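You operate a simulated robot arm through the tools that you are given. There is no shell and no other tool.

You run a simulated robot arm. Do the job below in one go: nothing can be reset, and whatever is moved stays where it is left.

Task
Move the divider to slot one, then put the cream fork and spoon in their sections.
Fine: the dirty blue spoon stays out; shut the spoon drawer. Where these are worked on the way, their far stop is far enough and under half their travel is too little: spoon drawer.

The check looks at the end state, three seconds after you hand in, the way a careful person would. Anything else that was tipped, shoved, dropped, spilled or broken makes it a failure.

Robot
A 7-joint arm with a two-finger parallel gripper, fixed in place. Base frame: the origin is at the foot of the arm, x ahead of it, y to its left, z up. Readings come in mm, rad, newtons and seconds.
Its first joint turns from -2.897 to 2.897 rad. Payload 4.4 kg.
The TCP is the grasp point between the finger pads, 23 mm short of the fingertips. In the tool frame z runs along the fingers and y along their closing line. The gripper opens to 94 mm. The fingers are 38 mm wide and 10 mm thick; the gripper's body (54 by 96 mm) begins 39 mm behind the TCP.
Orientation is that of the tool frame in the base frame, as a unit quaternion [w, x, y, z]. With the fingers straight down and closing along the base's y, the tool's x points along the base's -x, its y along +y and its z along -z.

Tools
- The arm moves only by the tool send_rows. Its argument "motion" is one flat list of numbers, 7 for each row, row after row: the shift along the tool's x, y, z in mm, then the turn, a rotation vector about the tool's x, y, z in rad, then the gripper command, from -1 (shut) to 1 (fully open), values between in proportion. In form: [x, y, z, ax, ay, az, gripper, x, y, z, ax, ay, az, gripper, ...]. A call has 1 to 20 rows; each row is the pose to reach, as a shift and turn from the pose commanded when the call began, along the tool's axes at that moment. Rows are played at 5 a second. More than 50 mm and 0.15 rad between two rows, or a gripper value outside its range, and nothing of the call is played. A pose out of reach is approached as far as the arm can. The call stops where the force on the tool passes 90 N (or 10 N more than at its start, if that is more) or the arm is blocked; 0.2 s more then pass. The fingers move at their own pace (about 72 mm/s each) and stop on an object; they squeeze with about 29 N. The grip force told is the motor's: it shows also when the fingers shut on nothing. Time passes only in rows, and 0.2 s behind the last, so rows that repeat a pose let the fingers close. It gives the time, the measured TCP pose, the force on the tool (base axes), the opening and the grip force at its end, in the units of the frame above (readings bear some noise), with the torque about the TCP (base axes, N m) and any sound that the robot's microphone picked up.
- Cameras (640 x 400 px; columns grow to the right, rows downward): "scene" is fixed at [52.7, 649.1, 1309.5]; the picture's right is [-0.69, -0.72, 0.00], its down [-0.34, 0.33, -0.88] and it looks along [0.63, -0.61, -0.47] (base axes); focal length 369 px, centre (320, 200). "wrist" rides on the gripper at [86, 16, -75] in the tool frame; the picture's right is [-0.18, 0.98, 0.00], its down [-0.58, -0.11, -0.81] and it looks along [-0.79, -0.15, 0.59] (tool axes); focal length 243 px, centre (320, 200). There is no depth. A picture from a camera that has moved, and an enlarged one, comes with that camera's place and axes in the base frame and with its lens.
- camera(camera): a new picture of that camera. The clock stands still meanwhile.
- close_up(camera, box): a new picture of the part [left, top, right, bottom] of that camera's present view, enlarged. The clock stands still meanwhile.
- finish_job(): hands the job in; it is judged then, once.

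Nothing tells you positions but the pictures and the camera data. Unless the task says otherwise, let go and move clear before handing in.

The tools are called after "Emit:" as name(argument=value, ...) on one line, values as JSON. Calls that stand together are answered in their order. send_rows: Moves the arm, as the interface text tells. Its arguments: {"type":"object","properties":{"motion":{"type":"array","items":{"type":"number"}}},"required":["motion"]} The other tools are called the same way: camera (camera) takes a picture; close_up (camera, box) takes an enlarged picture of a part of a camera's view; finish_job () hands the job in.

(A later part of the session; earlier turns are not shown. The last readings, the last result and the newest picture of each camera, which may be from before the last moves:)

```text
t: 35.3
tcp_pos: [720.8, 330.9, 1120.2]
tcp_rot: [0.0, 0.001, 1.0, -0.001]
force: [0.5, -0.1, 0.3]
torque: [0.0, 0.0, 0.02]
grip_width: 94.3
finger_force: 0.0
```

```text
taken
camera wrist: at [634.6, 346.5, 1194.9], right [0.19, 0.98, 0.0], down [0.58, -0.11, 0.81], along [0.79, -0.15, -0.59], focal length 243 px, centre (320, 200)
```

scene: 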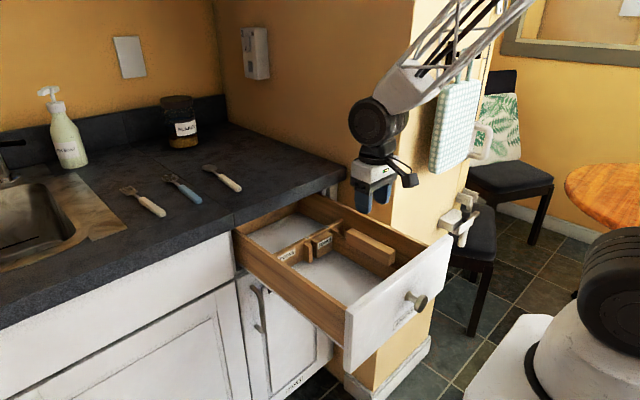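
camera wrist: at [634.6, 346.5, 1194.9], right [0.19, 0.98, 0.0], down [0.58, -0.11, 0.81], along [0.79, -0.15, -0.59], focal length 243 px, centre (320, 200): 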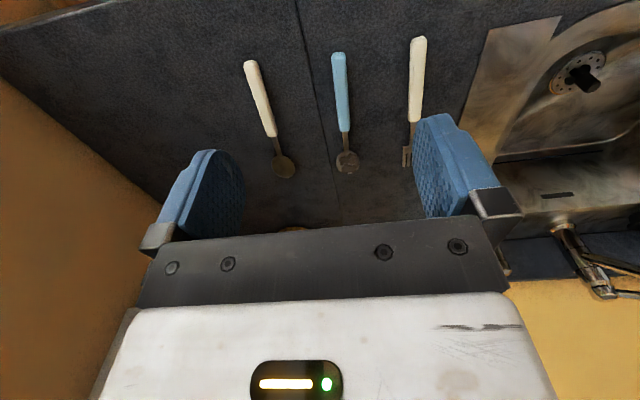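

Emit:
close_up(camera="wrist", box=[220, 20, 460, 200])

Emit:
close_up(camera="scene", box=[110, 155, 250, 230])

```text
2.22 times, centred on (340, 110) of wrist
camera zoom: at [634.6, 346.5, 1194.9], right [0.19, 0.98, 0.0], down [0.58, -0.11, 0.81], along [0.79, -0.15, -0.59], focal length 539 px, centre (276, 400)
```

zoom: 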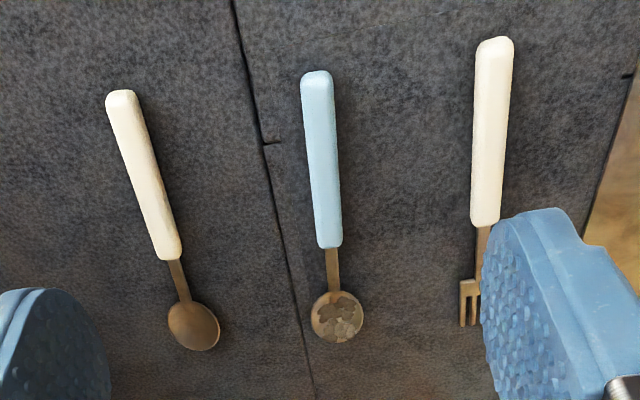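

```text
4.57 times, centred on (180, 192) of scene
camera zoom: at [52.7, 649.1, 1309.5], right [-0.69, -0.72, 0.0], down [-0.34, 0.33, -0.88], along [0.63, -0.61, -0.47], focal length 1689 px, centre (960, 234)
```

zoom: 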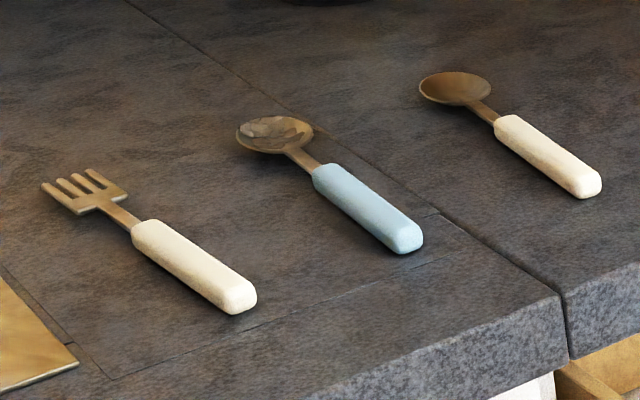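

Triangulating: the cream fork's handle runs (750, 426)→(851, 432), the cream spoon's (742, 249)→(841, 238), both with tops near z 920 on a counter at z≈911. I'll hover above the fork handle, yawed to match it.

Emit:
send_rows(motion=[-18.4, 20, 25, 0, 0, -0.0114, -0.15, -36.8, 40, 50, 0, 0, -0.0228, -0.15, -55.2, 60, 75, 0, 0, -0.0342, -0.15, -73.6, 80, 100, 0, 0, -0.0456, -0.15, -92, 100, 125, 0, 0, -0.057, -0.15])

Emit:
camera(camera="wrist")

Emit:
close_up(camera="scene", box=[80, 130, 240, 230])

```text
t: 36.5
tcp_pos: [813.8, 427.2, 995.9]
tcp_rot: [0.0, -0.027, 1.0, -0.001]
force: [-0.1, 0.1, 0.7]
torque: [-0.01, -0.01, 0.01]
grip_width: 40.2
finger_force: 0.1
```

```text
taken
camera wrist: at [726.9, 439.7, 1071.0], right [0.13, 0.99, 0.0], down [0.59, -0.08, 0.81], along [0.8, -0.11, -0.59], focal length 243 px, centre (320, 200)
```

wrist: 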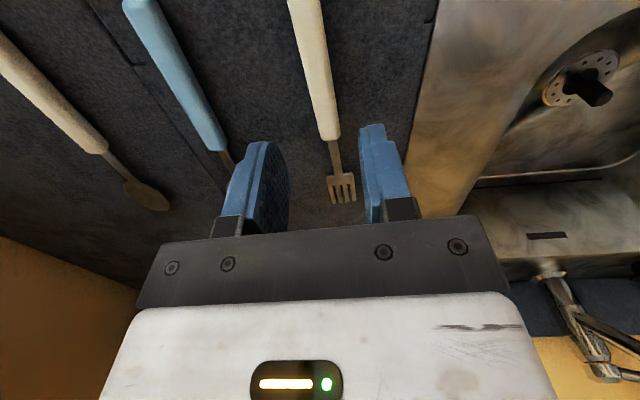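

```text
4.00 times, centred on (160, 180) of scene
camera zoom: at [52.7, 649.1, 1309.5], right [-0.69, -0.72, 0.0], down [-0.34, 0.33, -0.88], along [0.63, -0.61, -0.47], focal length 1478 px, centre (960, 280)
```

zoom: 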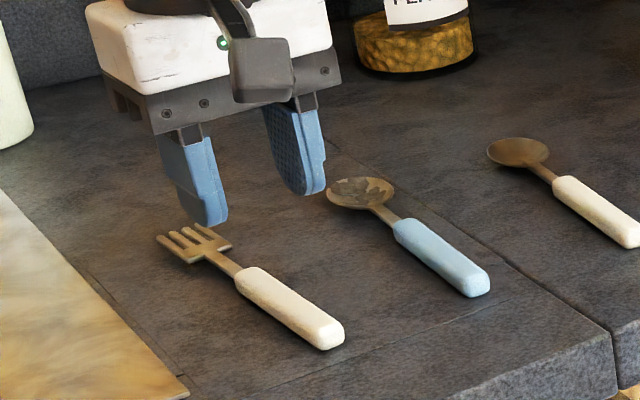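

The gripper is centred over the fork handle. Before grabbing it, I'll check the free length in the forks compartment from the scene camera while the arm is out of the way.

Emit:
close_up(camera="scene", box=[290, 205, 410, 285])

Emit:
close_up(camera="scene", box=[310, 210, 370, 250])

Emit:
close_up(camera="wrist", box=[250, 0, 410, 220])

```text
5.00 times, centred on (350, 245) of scene
camera zoom: at [52.7, 649.1, 1309.5], right [-0.69, -0.72, 0.0], down [-0.34, 0.33, -0.88], along [0.63, -0.61, -0.47], focal length 1847 px, centre (170, -25)
```

zoom: 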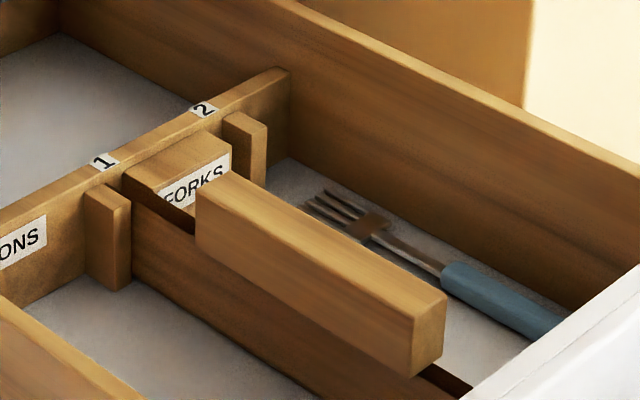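

```text
10.00 times, centred on (340, 230) of scene
camera zoom: at [52.7, 649.1, 1309.5], right [-0.69, -0.72, 0.0], down [-0.34, 0.33, -0.88], along [0.63, -0.61, -0.47], focal length 3694 px, centre (120, -100)
```

zoom: 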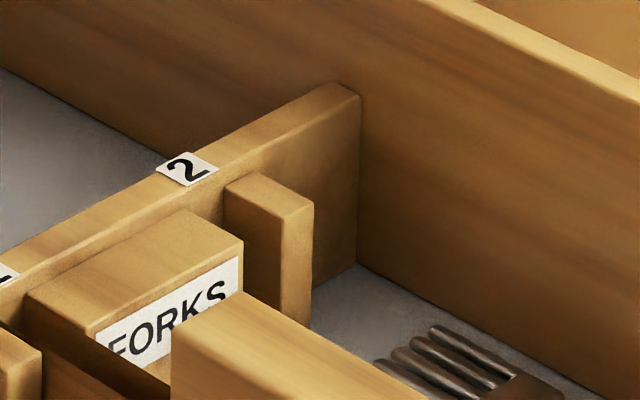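

```text
1.82 times, centred on (330, 110) of wrist
camera zoom: at [726.9, 439.7, 1071.0], right [0.13, 0.99, 0.0], down [0.59, -0.08, 0.81], along [0.8, -0.11, -0.59], focal length 441 px, centre (302, 364)
```

zoom: 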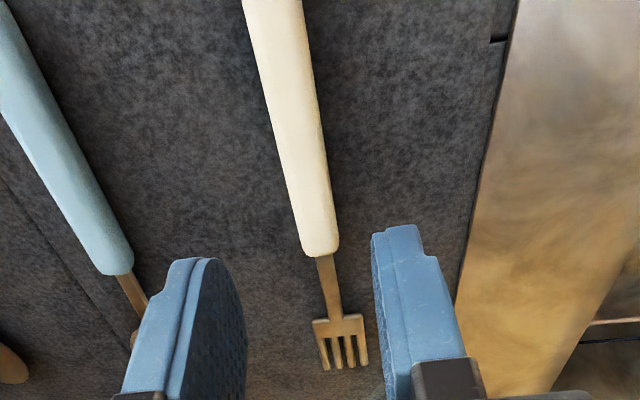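

The forks compartment is free from x≈368 to 594 between the blocks, enough for the ~197 mm fork, with the blue fork at y≈40–60. I'll lower onto the cream fork handle.

Emit:
send_rows(motion=[0, 0, 20, 0, 0, 0, -0.15, 0, 0, 38, 0, 0, 0, -0.15, 0, 0, 50, 0, 0, 0, -0.15, 0, 0, 57, 0, 0, 0, -0.15])

Emit:
close_up(camera="scene", box=[110, 140, 210, 230])

Emit:
camera(camera="wrist")

```text
t: 37.5
tcp_pos: [813.4, 427.7, 939.1]
tcp_rot: [0.0, -0.027, 1.0, -0.002]
force: [0.1, 0.4, -0.2]
torque: [-0.02, 0.03, 0.02]
grip_width: 39.9
finger_force: 0.0
```

```text
4.44 times, centred on (160, 185) of scene
camera zoom: at [52.7, 649.1, 1309.5], right [-0.69, -0.72, 0.0], down [-0.34, 0.33, -0.88], along [0.63, -0.61, -0.47], focal length 1642 px, centre (1031, 267)
```

zoom: 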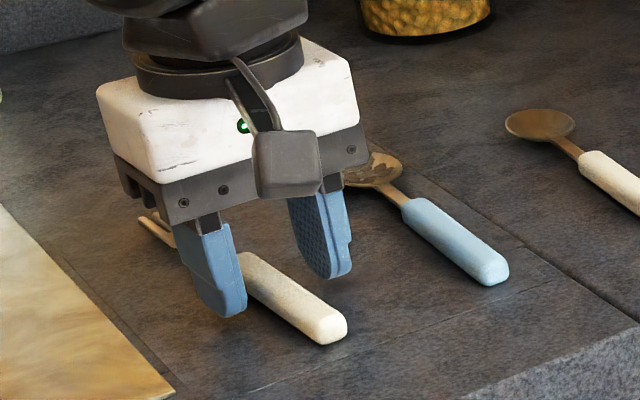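

```text
taken
camera wrist: at [725.4, 439.6, 1013.7], right [0.13, 0.99, 0.0], down [0.59, -0.08, 0.81], along [0.8, -0.11, -0.59], focal length 243 px, centre (320, 200)
```

wrist: 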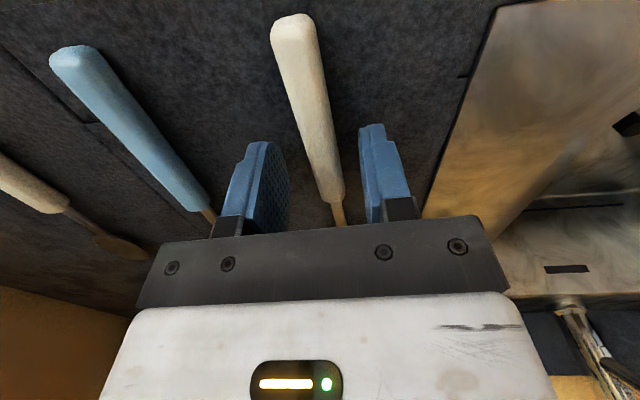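

The handle is between the pads. I'll ease down a couple of millimetres, watching for contact, then close gently.

Emit:
send_rows(motion=[0, 0, 1, 0, 0, 0, -0.15, 0, 0, 2, 0, 0, 0, -0.15, 0, 0, 2, 0, 0, 0, -0.15])

```text
t: 38.3
tcp_pos: [812.5, 427.3, 936.0]
tcp_rot: [0.0, -0.027, 1.0, -0.001]
force: [-0.1, -0.7, -1.2]
torque: [0.03, 0.03, 0.02]
grip_width: 40.3
finger_force: 0.1
```

No contact yet, so the tips are just above the counter. Closing on the fork handle.

Emit:
send_rows(motion=[0, 0, 0, 0, 0, 0, -0.5, 0, 0, 0, 0, 0, 0, -1, 0, 0, 0, 0, 0, 0, -1, 0, 0, 0, 0, 0, 0, -1])

Emit:
camera(camera="wrist")

Emit:
close_up(camera="scene", box=[110, 140, 210, 230])

```text
t: 39.3
tcp_pos: [812.5, 429.4, 936.9]
tcp_rot: [0.0, -0.027, 1.0, -0.002]
force: [0.1, 0.7, 0.4]
torque: [0.05, 0.01, 0.0]
grip_width: 14.7
finger_force: 28.7
```

```text
taken
camera wrist: at [725.2, 440.3, 1011.1], right [0.13, 0.99, 0.0], down [0.59, -0.08, 0.81], along [0.8, -0.11, -0.59], focal length 243 px, centre (320, 200)
```

wrist: 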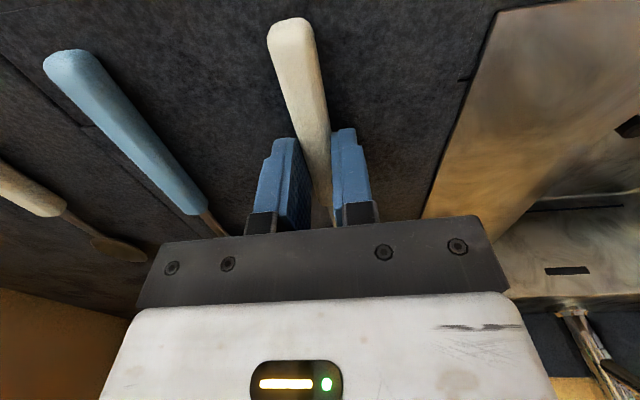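

```text
4.44 times, centred on (160, 185) of scene
camera zoom: at [52.7, 649.1, 1309.5], right [-0.69, -0.72, 0.0], down [-0.34, 0.33, -0.88], along [0.63, -0.61, -0.47], focal length 1642 px, centre (1031, 267)
```

zoom: 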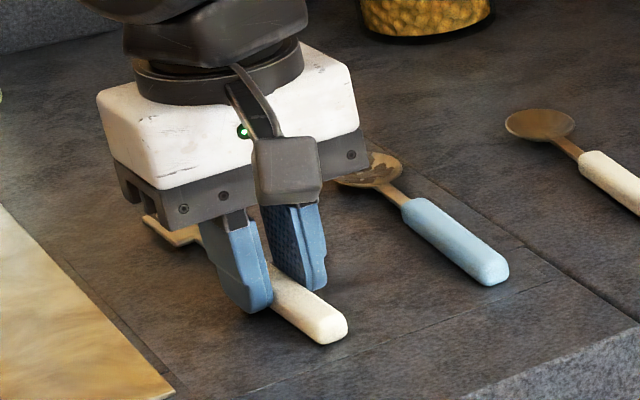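

The fork handle is held (14.7 mm). I'll lift straight up and check it hangs level.

Emit:
send_rows(motion=[0, 0, -10, 0, 0, 0, -1, 0, 0, -25, 0, 0, 0, -1, 0, 0, -45, 0, 0, 0, -1, 0, 0, -70, 0, 0, 0, -1, 0, 0, -95, 0, 0, 0, -1])

Emit:
camera(camera="scene")

Emit:
camera(camera="wrist")

```text
t: 40.5
tcp_pos: [811.9, 428.0, 1030.7]
tcp_rot: [0.001, -0.027, 1.0, -0.001]
force: [0.5, -0.6, -0.4]
torque: [0.0, 0.01, -0.02]
grip_width: 0.0
finger_force: 29.4
```

```text
taken
```

scene: 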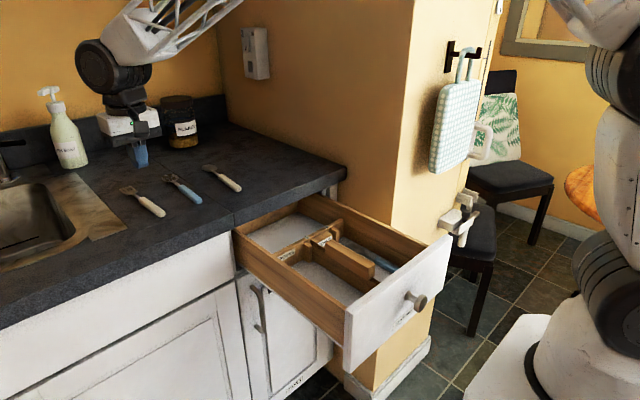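

```text
taken
camera wrist: at [724.2, 440.1, 1105.4], right [0.13, 0.99, 0.0], down [0.59, -0.08, 0.81], along [0.8, -0.11, -0.59], focal length 243 px, centre (320, 200)
```

wrist: 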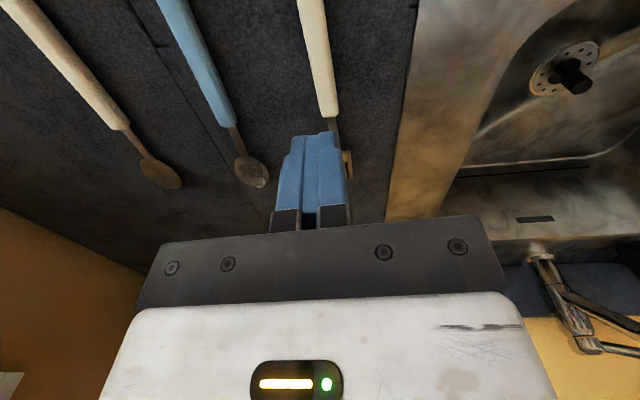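

The fingers only caught the rounded top of the handle and it slipped; the fork stayed on the counter. I'll check its position and regrip lower.

Emit:
close_up(camera="scene", box=[110, 155, 250, 230])

Emit:
close_up(camera="wrist", box=[120, 0, 440, 200])

```text
4.57 times, centred on (180, 192) of scene
camera zoom: at [52.7, 649.1, 1309.5], right [-0.69, -0.72, 0.0], down [-0.34, 0.33, -0.88], along [0.63, -0.61, -0.47], focal length 1689 px, centre (960, 234)
```

zoom: 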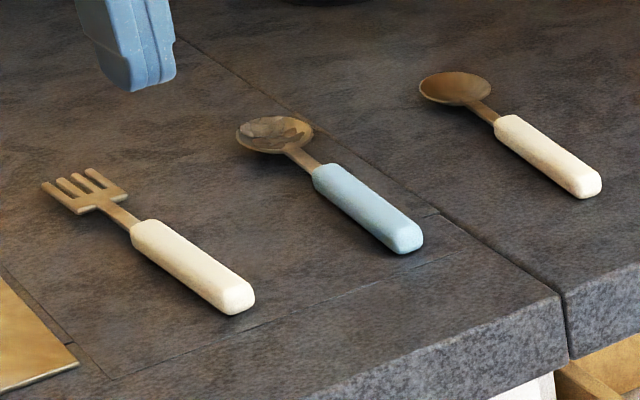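

```text
2.00 times, centred on (280, 100) of wrist
camera zoom: at [724.2, 440.1, 1105.4], right [0.13, 0.99, 0.0], down [0.59, -0.08, 0.81], along [0.8, -0.11, -0.59], focal length 485 px, centre (400, 400)
```

zoom: 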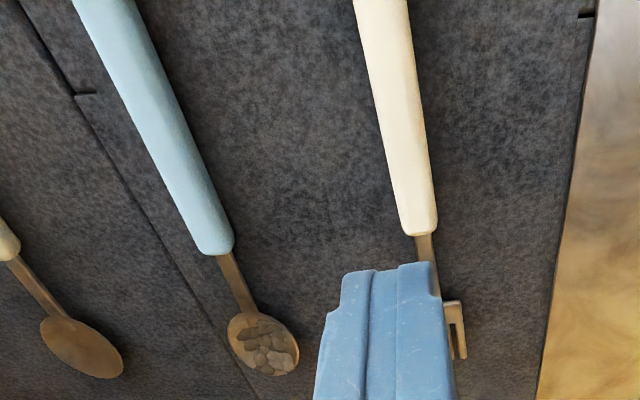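

The fork hardly moved. I'll reopen, descend again, and go a few millimetres lower than before in small steps.

Emit:
send_rows(motion=[0, 0, 0, 0, 0, 0, -0.15, 0, 0, 0, 0, 0, 0, -0.15, 0, 0, 30, 0, 0, 0, -0.15, 0, 0, 60, 0, 0, 0, -0.15, 0, 0, 85, 0, 0, 0, -0.15, 0, 0, 95, 0, 0, 0, -0.15, 0, 0, 98, 0, 0, 0, -0.15, 0, 0, 98, 0, 0, 0, -0.15])

Emit:
close_up(camera="scene", box=[120, 175, 200, 225])

```text
t: 42.3
tcp_pos: [813.0, 427.5, 933.7]
tcp_rot: [-0.001, -0.028, 1.0, -0.001]
force: [-0.9, -0.2, 0.8]
torque: [-0.03, -0.03, -0.01]
grip_width: 40.0
finger_force: 0.2
```

```text
8.00 times, centred on (160, 200) of scene
camera zoom: at [52.7, 649.1, 1309.5], right [-0.69, -0.72, 0.0], down [-0.34, 0.33, -0.88], along [0.63, -0.61, -0.47], focal length 2955 px, centre (1600, 200)
```

zoom: 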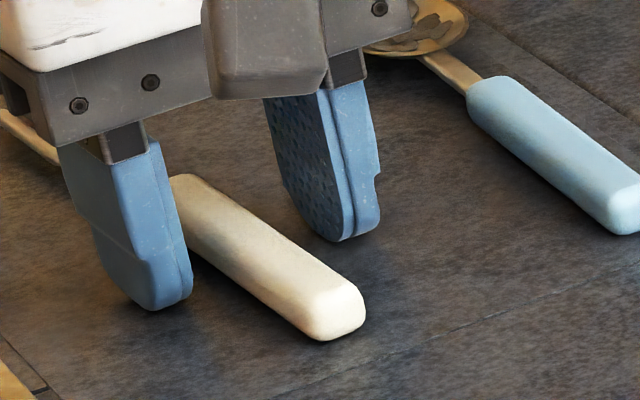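

Still no contact. I'll step lower to feel for the counter surface.

Emit:
send_rows(motion=[0, 0, 1, 0, 0, 0, -0.15, 0, 0, 2, 0, 0, 0, -0.15, 0, 0, 2, 0, 0, 0, -0.15])

Emit:
send_rows(motion=[0, 0, 1, 0, 0, 0, -0.15, 0, 0, 1, 0, 0, 0, -0.15])

```text
t: 43.1
tcp_pos: [812.5, 428.9, 933.0]
tcp_rot: [0.001, -0.027, 1.0, 0.0]
force: [-12.6, -1.8, 28.8]
torque: [0.38, 0.8, 0.31]
grip_width: 39.5
finger_force: 0.0
```

```text
t: 43.7
tcp_pos: [813.2, 427.9, 933.6]
tcp_rot: [0.002, -0.026, 1.0, 0.0]
force: [-19.4, -5.2, 55.5]
torque: [-0.02, 1.45, 0.29]
grip_width: 39.2
finger_force: 0.0
```

The counter is at tip contact, z≈932.5 for the TCP. I'll back off ~2 mm to just clear and close there.

Emit:
send_rows(motion=[0, 0, -1.5, 0, 0, 0, -0.15, 0, 0, -2.3, 0, 0, 0, -0.15, 0, 0, -2.3, 0, 0, 0, -0.5, 0, 0, -2.3, 0, 0, 0, -1, 0, 0, -2.3, 0, 0, 0, -1, 0, 0, -2.3, 0, 0, 0, -1])

Emit:
close_up(camera="scene", box=[120, 175, 200, 225])

```text
t: 45.1
tcp_pos: [812.2, 427.5, 933.4]
tcp_rot: [0.0, -0.028, 1.0, 0.0]
force: [-4.3, 11.6, 51.6]
torque: [0.4, 0.95, -0.19]
grip_width: 15.1
finger_force: 29.2
```

```text
8.00 times, centred on (160, 200) of scene
camera zoom: at [52.7, 649.1, 1309.5], right [-0.69, -0.72, 0.0], down [-0.34, 0.33, -0.88], along [0.63, -0.61, -0.47], focal length 2955 px, centre (1600, 200)
```

zoom: 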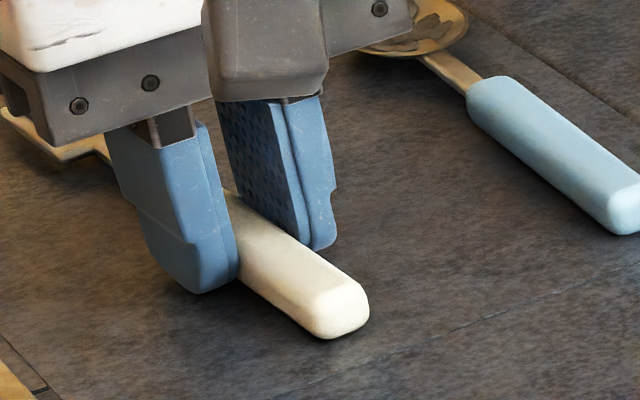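

It's gripped at 15.1 mm but with about 50 N upward, so the tips are pressing on something. I'll raise in tiny steps and watch whether the fork comes along.

Emit:
send_rows(motion=[0, 0, -1, 0, 0, 0, -1, 0, 0, -2, 0, 0, 0, -1, 0, 0, -2, 0, 0, 0, -1])

Emit:
send_rows(motion=[0, 0, -1, 0, 0, 0, -1, 0, 0, -2, 0, 0, 0, -1, 0, 0, -3, 0, 0, 0, -1, 0, 0, -4, 0, 0, 0, -1, 0, 0, -5, 0, 0, 0, -1])

Emit:
close_up(camera="scene", box=[100, 175, 200, 225])

```text
t: 45.9
tcp_pos: [811.5, 426.9, 933.2]
tcp_rot: [0.0, -0.026, 1.0, -0.002]
force: [7.7, 6.1, 20.2]
torque: [0.36, -0.66, 0.07]
grip_width: 15.1
finger_force: 29.0
```

```text
t: 47.1
tcp_pos: [812.4, 427.3, 939.8]
tcp_rot: [0.0, -0.027, 1.0, -0.001]
force: [-0.5, -0.2, 0.2]
torque: [0.02, 0.01, 0.02]
grip_width: 15.0
finger_force: 29.1
```

```text
6.40 times, centred on (150, 200) of scene
camera zoom: at [52.7, 649.1, 1309.5], right [-0.69, -0.72, 0.0], down [-0.34, 0.33, -0.88], along [0.63, -0.61, -0.47], focal length 2364 px, centre (1408, 200)
```

zoom: 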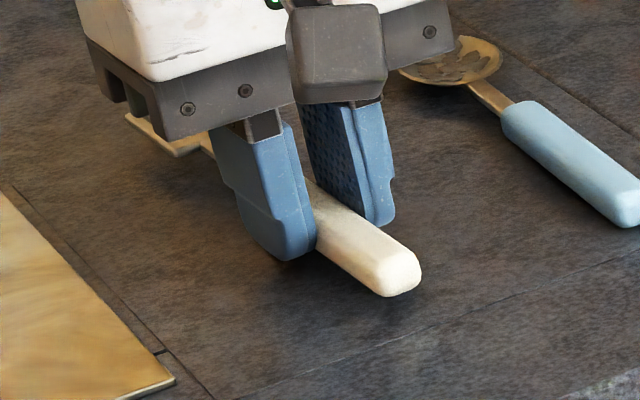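

The fork is off the counter and still held at 15 mm. I'll continue lifting smoothly.

Emit:
send_rows(motion=[0, 0, -5, 0, 0, 0, -1, 0, 0, -12, 0, 0, 0, -1, 0, 0, -22, 0, 0, 0, -1, 0, 0, -34, 0, 0, 0, -1, 0, 0, -48, 0, 0, 0, -1, 0, 0, -64, 0, 0, 0, -1, 0, 0, -80, 0, 0, 0, -1, 0, 0, -95, 0, 0, 0, -1])

Emit:
camera(camera="wrist")

Emit:
close_up(camera="scene", box=[60, 110, 240, 230])

```text
t: 48.9
tcp_pos: [811.8, 428.0, 1034.5]
tcp_rot: [0.0, -0.027, 1.0, -0.001]
force: [0.1, 0.1, -0.8]
torque: [-0.03, 0.03, -0.06]
grip_width: 15.0
finger_force: 28.8
```

```text
taken
camera wrist: at [724.0, 440.8, 1109.0], right [0.13, 0.99, 0.0], down [0.59, -0.08, 0.81], along [0.8, -0.11, -0.59], focal length 243 px, centre (320, 200)
```

wrist: 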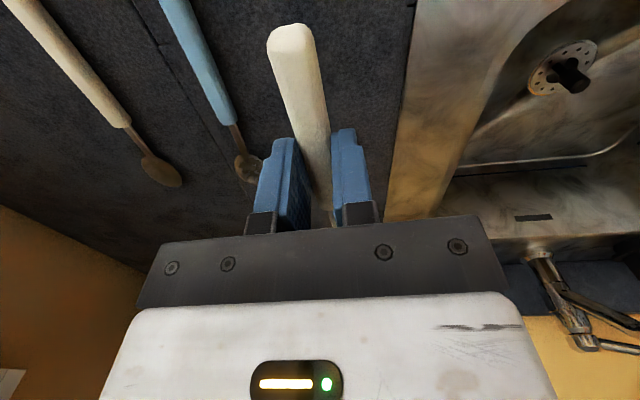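

```text
3.33 times, centred on (150, 170) of scene
camera zoom: at [52.7, 649.1, 1309.5], right [-0.69, -0.72, 0.0], down [-0.34, 0.33, -0.88], along [0.63, -0.61, -0.47], focal length 1231 px, centre (887, 300)
```

zoom: 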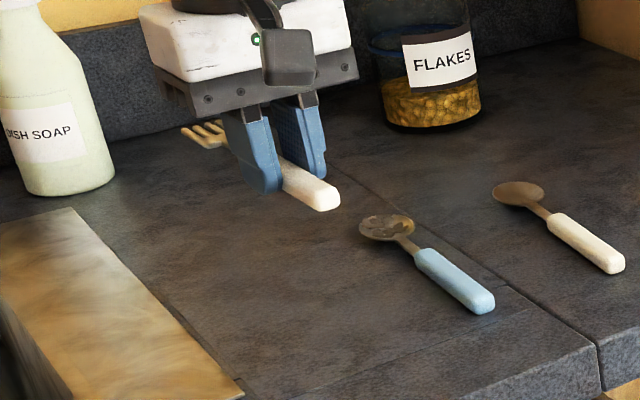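

The fork is held level, with its handle end about 60 mm behind the grip. I'll carry it over the forks compartment at safe height and square it up with the drawer.

Emit:
send_rows(motion=[32.3, -26.5, 0, 0, 0, 0.0045, -1, 64.5, -52.9, 0, 0, 0, 0.009, -1, 96.8, -79.4, 0, 0, 0, 0.0135, -1, 129, -105.8, 2, 0, 0, 0.018, -1, 161.3, -132.3, 5, 0, 0, 0.0225, -1, 193.6, -158.8, 8, 0, 0, 0.027, -1, 225.9, -185.2, 12, 0, 0, 0.0315, -1, 258.1, -211.7, 18, 0, 0, 0.036, -1, 290.4, -238.1, 24, 0, 0, 0.0405, -1, 322.7, -264.6, 30, 0, 0, 0.045, -1, 354.9, -291, 35, 0, 0, 0.0495, -1, 387.2, -317.5, 40, 0, 0, 0.054, -1])

Emit:
camera(camera="wrist")

Emit:
camera(camera="scene")

```text
t: 51.5
tcp_pos: [440.5, 91.0, 994.6]
tcp_rot: [0.0, 0.0, 1.0, -0.001]
force: [-0.4, -0.4, -1.1]
torque: [0.04, 0.03, -0.01]
grip_width: 14.7
finger_force: 29.4
```

```text
taken
camera wrist: at [354.0, 107.4, 1069.8], right [0.18, 0.98, 0.0], down [0.58, -0.11, 0.81], along [0.79, -0.15, -0.59], focal length 243 px, centre (320, 200)
```

wrist: 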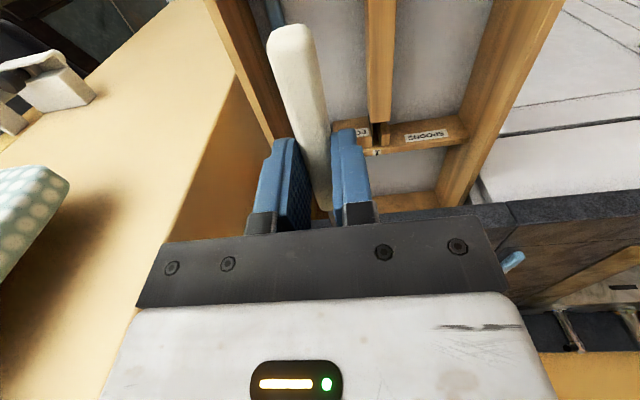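

```text
taken
```

scene: 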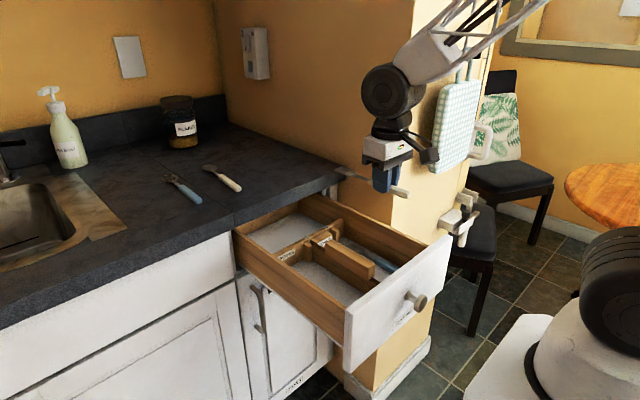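

The fork is over the compartment. I'll lean the hand slightly (0.14 rad) away from the divider's bar for clearance and descend to just above the drawer, then check.

Emit:
send_rows(motion=[-0.5, -1.5, 24, -0.035, 0, 0, -1, -1, -3, 48, -0.07, 0, 0, -1, -1.5, -4.5, 72, -0.105, 0, 0, -1, -2, -5.7, 94.6, -0.14, 0, 0, -1])

Emit:
camera(camera="wrist")

Emit:
close_up(camera="scene", box=[290, 170, 450, 290])

```text
t: 52.5
tcp_pos: [444.9, 85.1, 900.2]
tcp_rot: [0.0, 0.0, 0.998, 0.069]
force: [0.7, -0.1, 0.1]
torque: [0.02, 0.0, 0.0]
grip_width: 15.1
finger_force: 29.2
```

```text
taken
camera wrist: at [357.8, 91.3, 975.7], right [0.18, 0.97, 0.14], down [0.58, -0.22, 0.78], along [0.79, -0.07, -0.61], focal length 243 px, centre (320, 200)
```

wrist: 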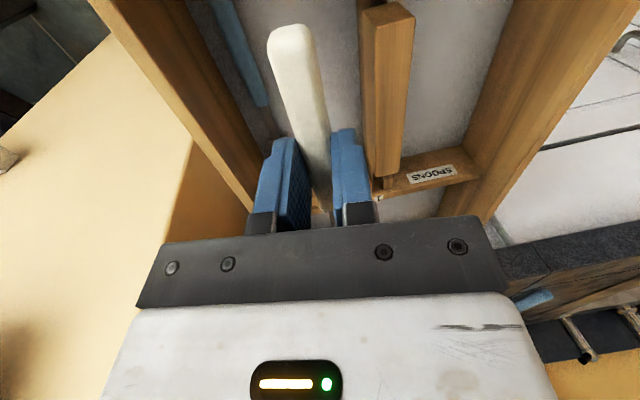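

```text
3.33 times, centred on (370, 230) of scene
camera zoom: at [52.7, 649.1, 1309.5], right [-0.69, -0.72, 0.0], down [-0.34, 0.33, -0.88], along [0.63, -0.61, -0.47], focal length 1231 px, centre (153, 100)
```

zoom: 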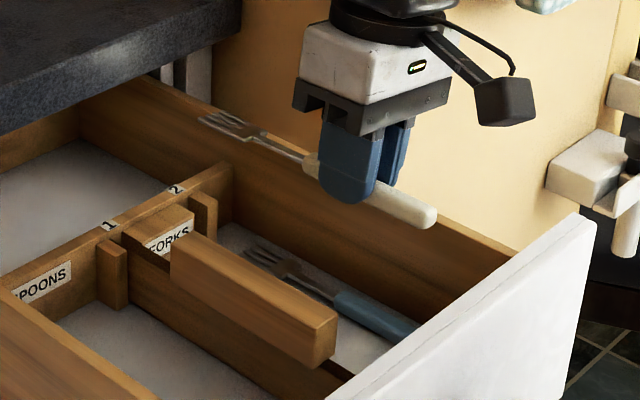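

It lines up between the blue fork and the bar. I'll lower most of the way and check again.

Emit:
send_rows(motion=[0.5, -4.5, 31.7, 0, 0, 0, -1, 1, -8.9, 63.4, 0, 0, 0, -1, 1.5, -12.5, 88.7, 0, 0, 0, -1, 1.5, -14.3, 101.4, 0, 0, 0, -1])

Emit:
camera(camera="wrist")

Emit:
close_up(camera="scene", box=[290, 190, 450, 310])

```text
t: 53.5
tcp_pos: [442.2, 84.7, 797.9]
tcp_rot: [0.0, 0.0, 0.998, 0.069]
force: [-0.4, 0.7, -0.1]
torque: [0.01, 0.0, 0.05]
grip_width: 14.9
finger_force: 29.2
```

```text
taken
camera wrist: at [356.3, 90.9, 873.4], right [0.18, 0.97, 0.14], down [0.58, -0.22, 0.78], along [0.79, -0.07, -0.61], focal length 243 px, centre (320, 200)
```

wrist: 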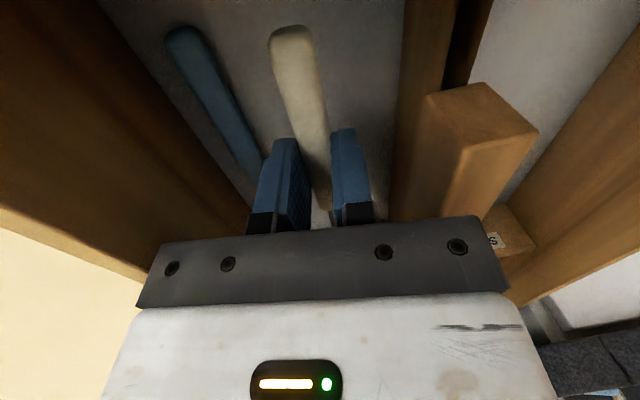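

```text
3.33 times, centred on (370, 250) of scene
camera zoom: at [52.7, 649.1, 1309.5], right [-0.69, -0.72, 0.0], down [-0.34, 0.33, -0.88], along [0.63, -0.61, -0.47], focal length 1231 px, centre (153, 33)
```

zoom: 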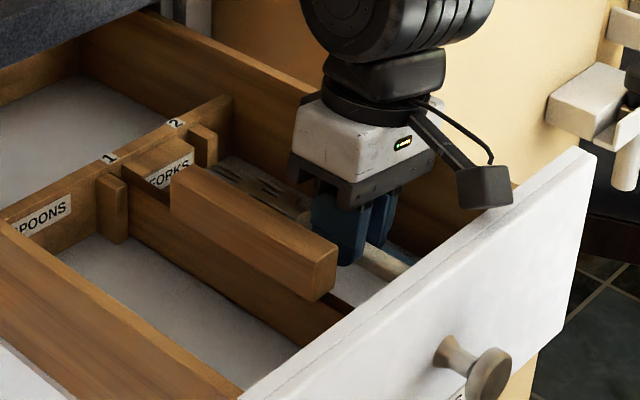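

Clearances look fine on both sides. I'll lower close to the floor and feel for contact.

Emit:
send_rows(motion=[0, -1.1, 8, 0, 0, 0, -1, 0, -2.2, 16, 0, 0, 0, -1, 0, -3.1, 22, 0, 0, 0, -1, 0, -3.6, 25.7, 0, 0, 0, -1, 0, -3.6, 25.7, 0, 0, 0, -1])

Emit:
send_rows(motion=[0, -0.2, 1.5, 0, 0, 0, -1, 0, -0.4, 3, 0, 0, 0, -1, 0, -0.4, 3, 0, 0, 0, -1])

Emit:
close_up(camera="wrist", box=[140, 0, 500, 240])

```text
t: 54.7
tcp_pos: [442.7, 83.8, 771.5]
tcp_rot: [0.0, 0.0, 0.998, 0.07]
force: [-3.6, -0.1, -0.9]
torque: [0.01, 0.18, 0.01]
grip_width: 14.8
finger_force: 29.1
```

```text
t: 55.5
tcp_pos: [444.1, 84.1, 769.3]
tcp_rot: [-0.001, -0.001, 0.998, 0.07]
force: [0.5, 0.6, -0.7]
torque: [-0.02, 0.0, 0.04]
grip_width: 15.0
finger_force: 29.2
```

```text
1.67 times, centred on (320, 120) of wrist
camera zoom: at [356.3, 91.0, 844.6], right [0.18, 0.97, 0.14], down [0.58, -0.22, 0.78], along [0.79, -0.07, -0.61], focal length 404 px, centre (320, 333)
```

zoom: 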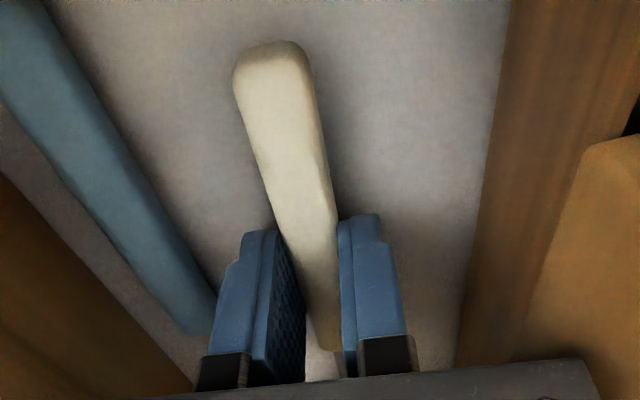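

There's good lateral clearance to the blue fork. I'll keep stepping down for floor contact.

Emit:
send_rows(motion=[0, -0.14, 1, 0, 0, 0, -1, 0, -0.28, 2, 0, 0, 0, -1, 0, -0.28, 2, 0, 0, 0, -1])

Emit:
send_rows(motion=[0, -0.14, 1, 0, 0, 0, -1, 0, -0.28, 2, 0, 0, 0, -1, 0, -0.28, 2, 0, 0, 0, -1])

```text
t: 56.3
tcp_pos: [442.6, 83.2, 767.1]
tcp_rot: [0.0, 0.0, 0.998, 0.069]
force: [1.7, 0.7, -1.1]
torque: [-0.06, 0.14, -0.08]
grip_width: 14.9
finger_force: 29.4
```

```text
t: 57.1
tcp_pos: [442.1, 84.5, 765.1]
tcp_rot: [0.0, 0.0, 0.998, 0.069]
force: [0.3, 0.0, -0.4]
torque: [-0.01, 0.03, -0.01]
grip_width: 15.0
finger_force: 28.7
```

No contact yet at z≈765; continuing down in small steps.

Emit:
send_rows(motion=[0, -0.14, 1, 0, 0, 0, -1, 0, -0.28, 2, 0, 0, 0, -1, 0, -0.28, 2, 0, 0, 0, -1])

Emit:
send_rows(motion=[0, -0.14, 1, 0, 0, 0, -1, 0, -0.28, 2, 0, 0, 0, -1, 0, -0.28, 2, 0, 0, 0, -1])

Emit:
close_up(camera="wrist", box=[140, 0, 500, 240])

```text
t: 57.9
tcp_pos: [443.2, 83.4, 763.2]
tcp_rot: [0.0, 0.0, 0.998, 0.07]
force: [-2.6, -3.3, 14.8]
torque: [-0.26, 0.33, -0.02]
grip_width: 14.9
finger_force: 28.7
```

```text
t: 58.8
tcp_pos: [445.3, 83.1, 762.7]
tcp_rot: [0.004, 0.0, 0.998, 0.069]
force: [1.9, -8.7, 11.6]
torque: [0.01, 1.04, 0.55]
grip_width: 15.1
finger_force: 28.7
stopped in row 3: the force on the tool passed its limit at 92 N (the readings are from after the stop); the commanded pose is now the measured one
```

```text
1.67 times, centred on (320, 120) of wrist
camera zoom: at [358.3, 90.1, 838.8], right [0.18, 0.97, 0.14], down [0.58, -0.22, 0.79], along [0.8, -0.07, -0.6], focal length 404 px, centre (320, 333)
```

zoom: 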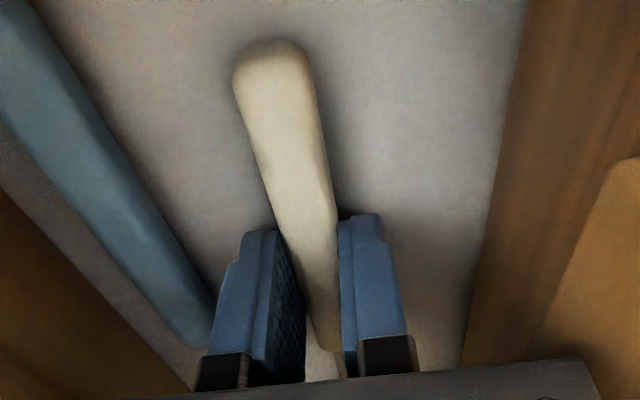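

The floor is felt at z≈763. I'll ease up slightly, open just enough to free the handle and rise straight up.

Emit:
send_rows(motion=[0, 0.1, -0.8, 0, 0, 0, -1, 0, 0.1, -0.8, 0, 0, 0, -0.7, 0, 0.1, -0.8, 0, 0, 0, -0.447, 0, 0.1, -0.8, 0, 0, 0, -0.447, 0, 1.5, -10, 0, 0, 0, -0.447, 0, 4.2, -30, 0, 0, 0, -0.447, 0, 9.8, -70, 0, 0, 0, -0.447, 0, 15.4, -110, 0, 0, 0, -0.447, 0, 21, -150, 0, 0, 0, -0.447])

Emit:
camera(camera="wrist")

Emit:
close_up(camera="scene", box=[270, 190, 450, 310])

```text
t: 60.8
tcp_pos: [443.0, 83.8, 915.1]
tcp_rot: [0.002, 0.0, 0.998, 0.068]
force: [-0.3, -0.5, 0.5]
torque: [0.01, 0.01, 0.0]
grip_width: 25.9
finger_force: 0.0
```

```text
taken
camera wrist: at [357.0, 89.8, 990.7], right [0.18, 0.97, 0.14], down [0.58, -0.22, 0.79], along [0.79, -0.07, -0.6], focal length 243 px, centre (320, 200)
```

wrist: 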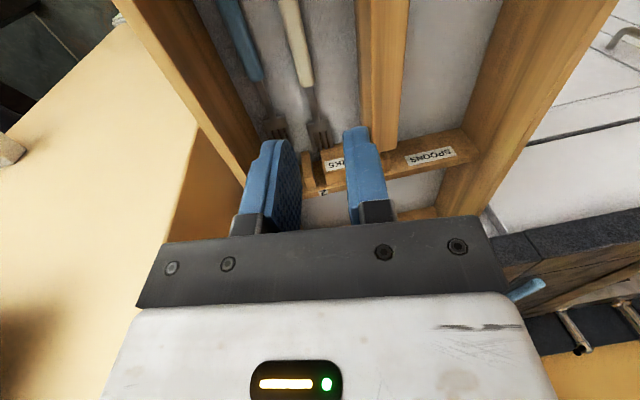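

```text
3.33 times, centred on (360, 250) of scene
camera zoom: at [52.7, 649.1, 1309.5], right [-0.69, -0.72, 0.0], down [-0.34, 0.33, -0.88], along [0.63, -0.61, -0.47], focal length 1231 px, centre (187, 33)
```

zoom: 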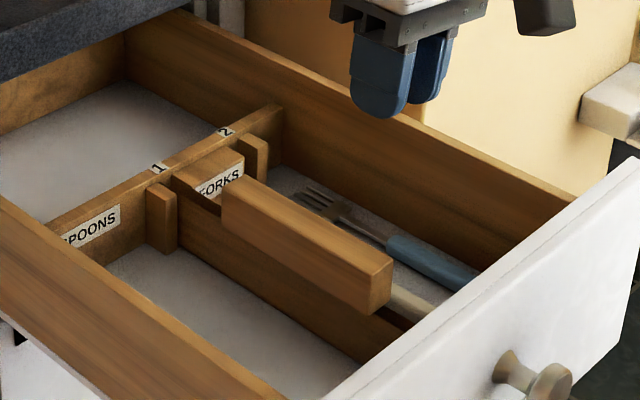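

The cream fork now lies beside the blue one in the forks section. Next I'll rise, straighten the hand and move above the cream spoon, yawed to its handle.

Emit:
send_rows(motion=[0, 5.6, -39.6, 0, 0, 0, -0.447, 0, 11.2, -79, 0, 0, 0, -0.447, -32, 29.2, -107, 0.014, 0, 0.011, -0.15, -70, 47.4, -114.5, 0.028, 0, 0.022, -0.15, -113, 66.2, -111.8, 0.042, 0, 0.033, -0.15, -156, 85, -109.2, 0.056, 0, 0.044, -0.15, -196, 102.8, -106.7, 0.07, -0.001, 0.055, -0.15, -236, 119.7, -104.3, 0.084, -0.001, 0.066, -0.15, -276, 135.8, -97, 0.098, -0.001, 0.077, -0.15, -316, 152.2, -84.6, 0.112, -0.002, 0.088, -0.15, -345, 162.5, -71, 0.126, -0.002, 0.099, -0.15, -361, 167.6, -57.2, 0.14, -0.002, 0.11, -0.15])

Emit:
camera(camera="wrist")

Emit:
close_up(camera="scene", box=[270, 190, 450, 310])

```text
t: 63.4
tcp_pos: [805.1, 243.3, 996.6]
tcp_rot: [-0.001, 0.055, 0.998, -0.001]
force: [0.0, 0.0, 0.6]
torque: [-0.02, 0.01, -0.01]
grip_width: 40.0
finger_force: 0.1
```

```text
taken
camera wrist: at [720.4, 269.1, 1070.8], right [0.29, 0.96, 0.0], down [0.57, -0.17, 0.81], along [0.77, -0.24, -0.59], focal length 243 px, centre (320, 200)
```

wrist: 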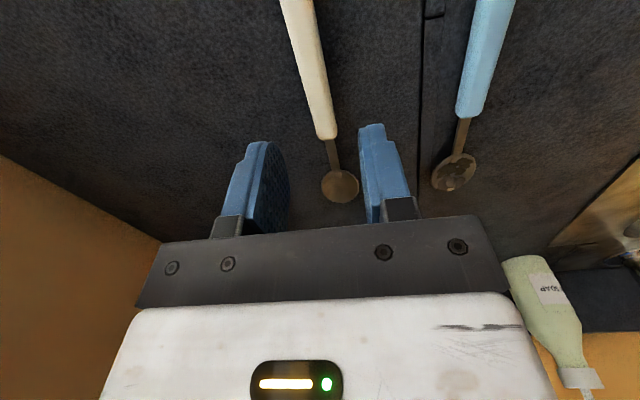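

```text
3.33 times, centred on (360, 250) of scene
camera zoom: at [52.7, 649.1, 1309.5], right [-0.69, -0.72, 0.0], down [-0.34, 0.33, -0.88], along [0.63, -0.61, -0.47], focal length 1231 px, centre (187, 33)
```

zoom: 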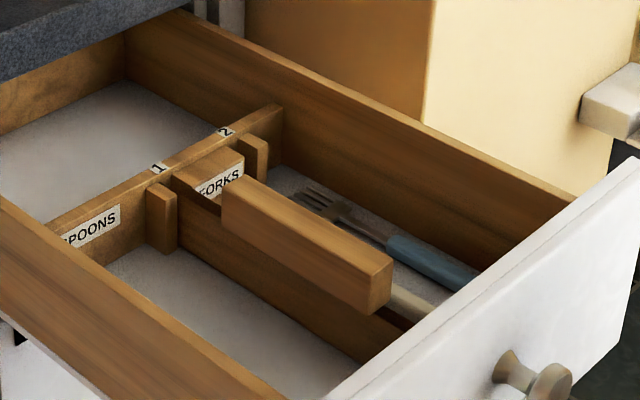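

The spoon's handle is about 1.7 mm toward -y from the gripper centre; I'll correct that, descend and then feel for the counter.

Emit:
send_rows(motion=[0, -0.8, 20, 0, 0, 0, -0.15, 0, -1.6, 40, 0, 0, 0, -0.15, 0, -1.6, 53, 0, 0, 0, -0.15, 0, -1.6, 60, 0, 0, 0, -0.15, 0, -1.6, 60, 0, 0, 0, -0.15])

Emit:
camera(camera="wrist")

Emit:
close_up(camera="scene", box=[160, 135, 280, 215])

```text
t: 64.6
tcp_pos: [805.3, 240.0, 936.4]
tcp_rot: [-0.001, 0.055, 0.998, -0.001]
force: [-0.1, 0.0, 0.1]
torque: [0.04, -0.01, -0.05]
grip_width: 39.9
finger_force: 0.0
```

```text
taken
camera wrist: at [720.1, 266.6, 1010.1], right [0.29, 0.96, 0.0], down [0.57, -0.17, 0.81], along [0.77, -0.24, -0.59], focal length 243 px, centre (320, 200)
```

wrist: 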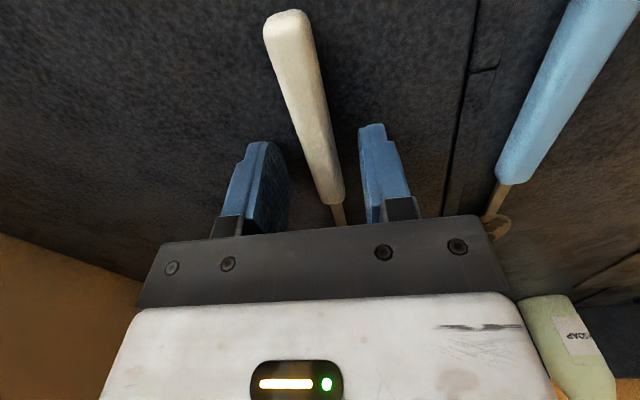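

```text
5.00 times, centred on (220, 175) of scene
camera zoom: at [52.7, 649.1, 1309.5], right [-0.69, -0.72, 0.0], down [-0.34, 0.33, -0.88], along [0.63, -0.61, -0.47], focal length 1847 px, centre (820, 325)
```

zoom: 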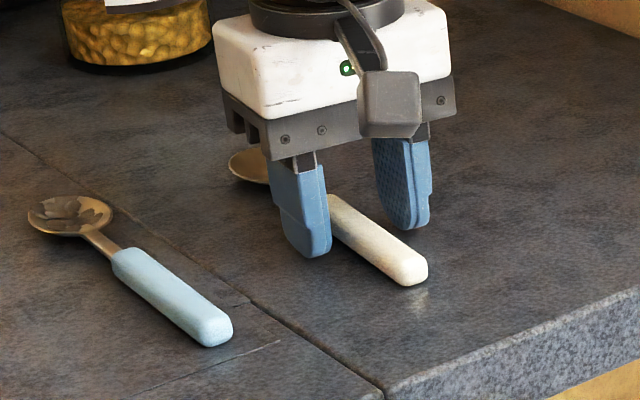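

The spoon handle is between the pads. Stepping down to the counter.

Emit:
send_rows(motion=[0, 0, 1, 0, 0, 0, -0.15, 0, 0, 2, 0, 0, 0, -0.15, 0, 0, 3, 0, 0, 0, -0.15, 0, 0, 3, 0, 0, 0, -0.15])

```text
t: 65.6
tcp_pos: [805.1, 239.8, 931.8]
tcp_rot: [0.0, 0.054, 0.999, 0.0]
force: [-2.8, 2.1, 7.5]
torque: [0.19, -0.05, 0.14]
grip_width: 40.4
finger_force: 0.3
```

Light counter contact (about 7 N). I'll back off half a millimetre and close on the handle.

Emit:
send_rows(motion=[0, 0, -0.5, 0, 0, 0, -0.15, 0, 0, -0.5, 0, 0, 0, -0.5, 0, 0, -0.5, 0, 0, 0, -1, 0, 0, -0.5, 0, 0, 0, -1, 0, 0, -0.5, 0, 0, 0, -1])

Emit:
send_rows(motion=[0, 0, -1, 0, 0, 0, -1, 0, 0, -2, 0, 0, 0, -1, 0, 0, -3, 0, 0, 0, -1, 0, 0, -5, 0, 0, 0, -1, 0, 0, -8, 0, 0, 0, -1, 0, 0, -12, 0, 0, 0, -1])

Emit:
close_up(camera="scene", box=[160, 135, 280, 215])

```text
t: 66.8
tcp_pos: [804.9, 239.9, 931.6]
tcp_rot: [-0.001, 0.055, 0.999, -0.001]
force: [1.6, 2.8, 6.7]
torque: [0.09, -0.19, 0.07]
grip_width: 15.0
finger_force: 28.9
```

```text
t: 68.2
tcp_pos: [804.6, 240.2, 945.8]
tcp_rot: [0.0, 0.056, 0.998, -0.001]
force: [0.2, 0.1, -1.0]
torque: [0.01, 0.02, 0.05]
grip_width: 15.0
finger_force: 29.3
```

```text
5.00 times, centred on (220, 175) of scene
camera zoom: at [52.7, 649.1, 1309.5], right [-0.69, -0.72, 0.0], down [-0.34, 0.33, -0.88], along [0.63, -0.61, -0.47], focal length 1847 px, centre (820, 325)
```

zoom: 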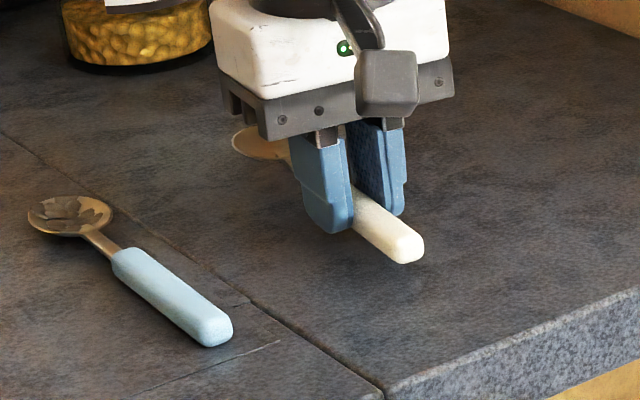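

The spoon is held at 15 mm and clear of the counter. I'll lift higher and carry it over the spoons section, squaring it with the drawer.

Emit:
send_rows(motion=[0, 0, -15, 0, 0, 0, -1, 0, 0, -35, 0, 0, 0, -1, 0, 0, -60, 0, 0, 0, -1, 0, 0, -85, 0, 0, 0, -1, 39.1, -7.1, -88, 0, 0, -0.0122, -1, 78.2, -14.2, -88, 0, 0, -0.0244, -1, 117.2, -21.3, -88, 0, 0, -0.0367, -1, 156.3, -28.4, -86, 0, 0, -0.0489, -1, 195.4, -35.6, -82, 0, 0, -0.0611, -1, 234.5, -42.7, -76, 0, 0, -0.0733, -1, 273.5, -49.8, -68, 0, 0, -0.0856, -1, 312.6, -56.9, -58, 0, 0, -0.0978, -1, 351.7, -64, -48, 0, 0, -0.11, -1])

Emit:
camera(camera="wrist")

Emit:
camera(camera="scene")

```text
t: 71.0
tcp_pos: [448.1, 214.2, 993.7]
tcp_rot: [0.001, 0.0, 1.0, 0.0]
force: [-0.2, -0.5, -0.6]
torque: [0.01, 0.01, -0.03]
grip_width: 15.1
finger_force: 28.9
```

```text
taken
camera wrist: at [361.9, 230.7, 1068.5], right [0.18, 0.98, 0.0], down [0.58, -0.11, 0.81], along [0.79, -0.15, -0.59], focal length 243 px, centre (320, 200)
```

wrist: 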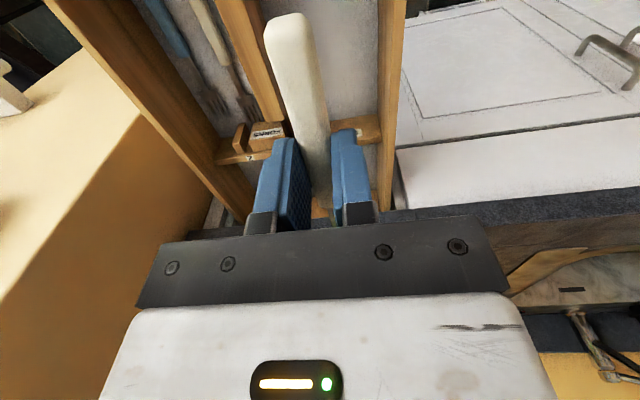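

```text
taken
```

scene: 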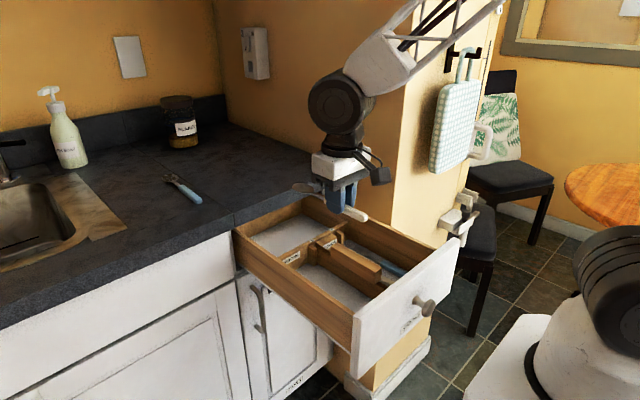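

The drawer has slid outward by about 20 mm since the fork was set down (label 2 is now at x≈598), so the target shifts to x≈427, y≈215. I'll descend toward it there.

Emit:
send_rows(motion=[7, 0.3, 30, 0, 0, 0, -1, 14, 0.5, 60, 0, 0, 0, -1, 21, 0.8, 90, 0, 0, 0, -1, 21, 0.8, 114, 0, 0, 0, -1])

Emit:
camera(camera="wrist")

Emit:
close_up(camera="scene", box=[260, 170, 450, 320])

```text
t: 72.0
tcp_pos: [428.5, 215.4, 878.0]
tcp_rot: [0.0, -0.001, 1.0, 0.0]
force: [0.0, 0.1, -1.0]
torque: [0.01, 0.02, -0.01]
grip_width: 15.0
finger_force: 29.1
```

```text
taken
camera wrist: at [341.8, 231.9, 954.0], right [0.18, 0.98, 0.0], down [0.58, -0.11, 0.81], along [0.79, -0.15, -0.59], focal length 243 px, centre (320, 200)
```

wrist: 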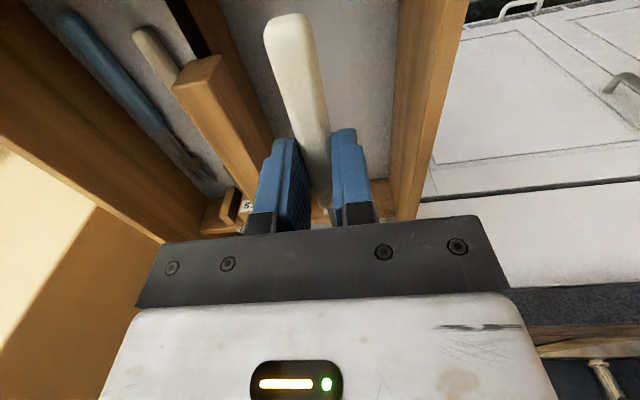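

```text
2.67 times, centred on (355, 245) of scene
camera zoom: at [52.7, 649.1, 1309.5], right [-0.69, -0.72, 0.0], down [-0.34, 0.33, -0.88], along [0.63, -0.61, -0.47], focal length 985 px, centre (227, 80)
```

zoom: 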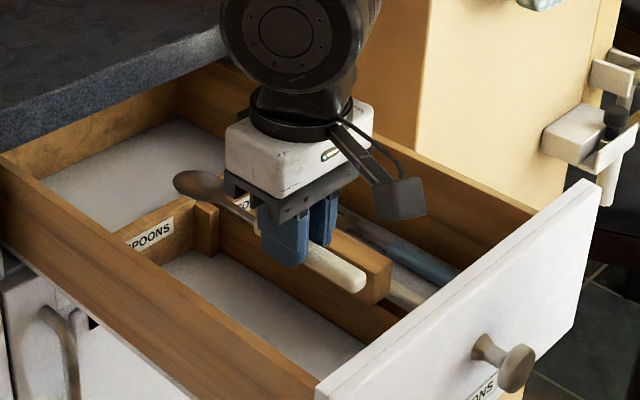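

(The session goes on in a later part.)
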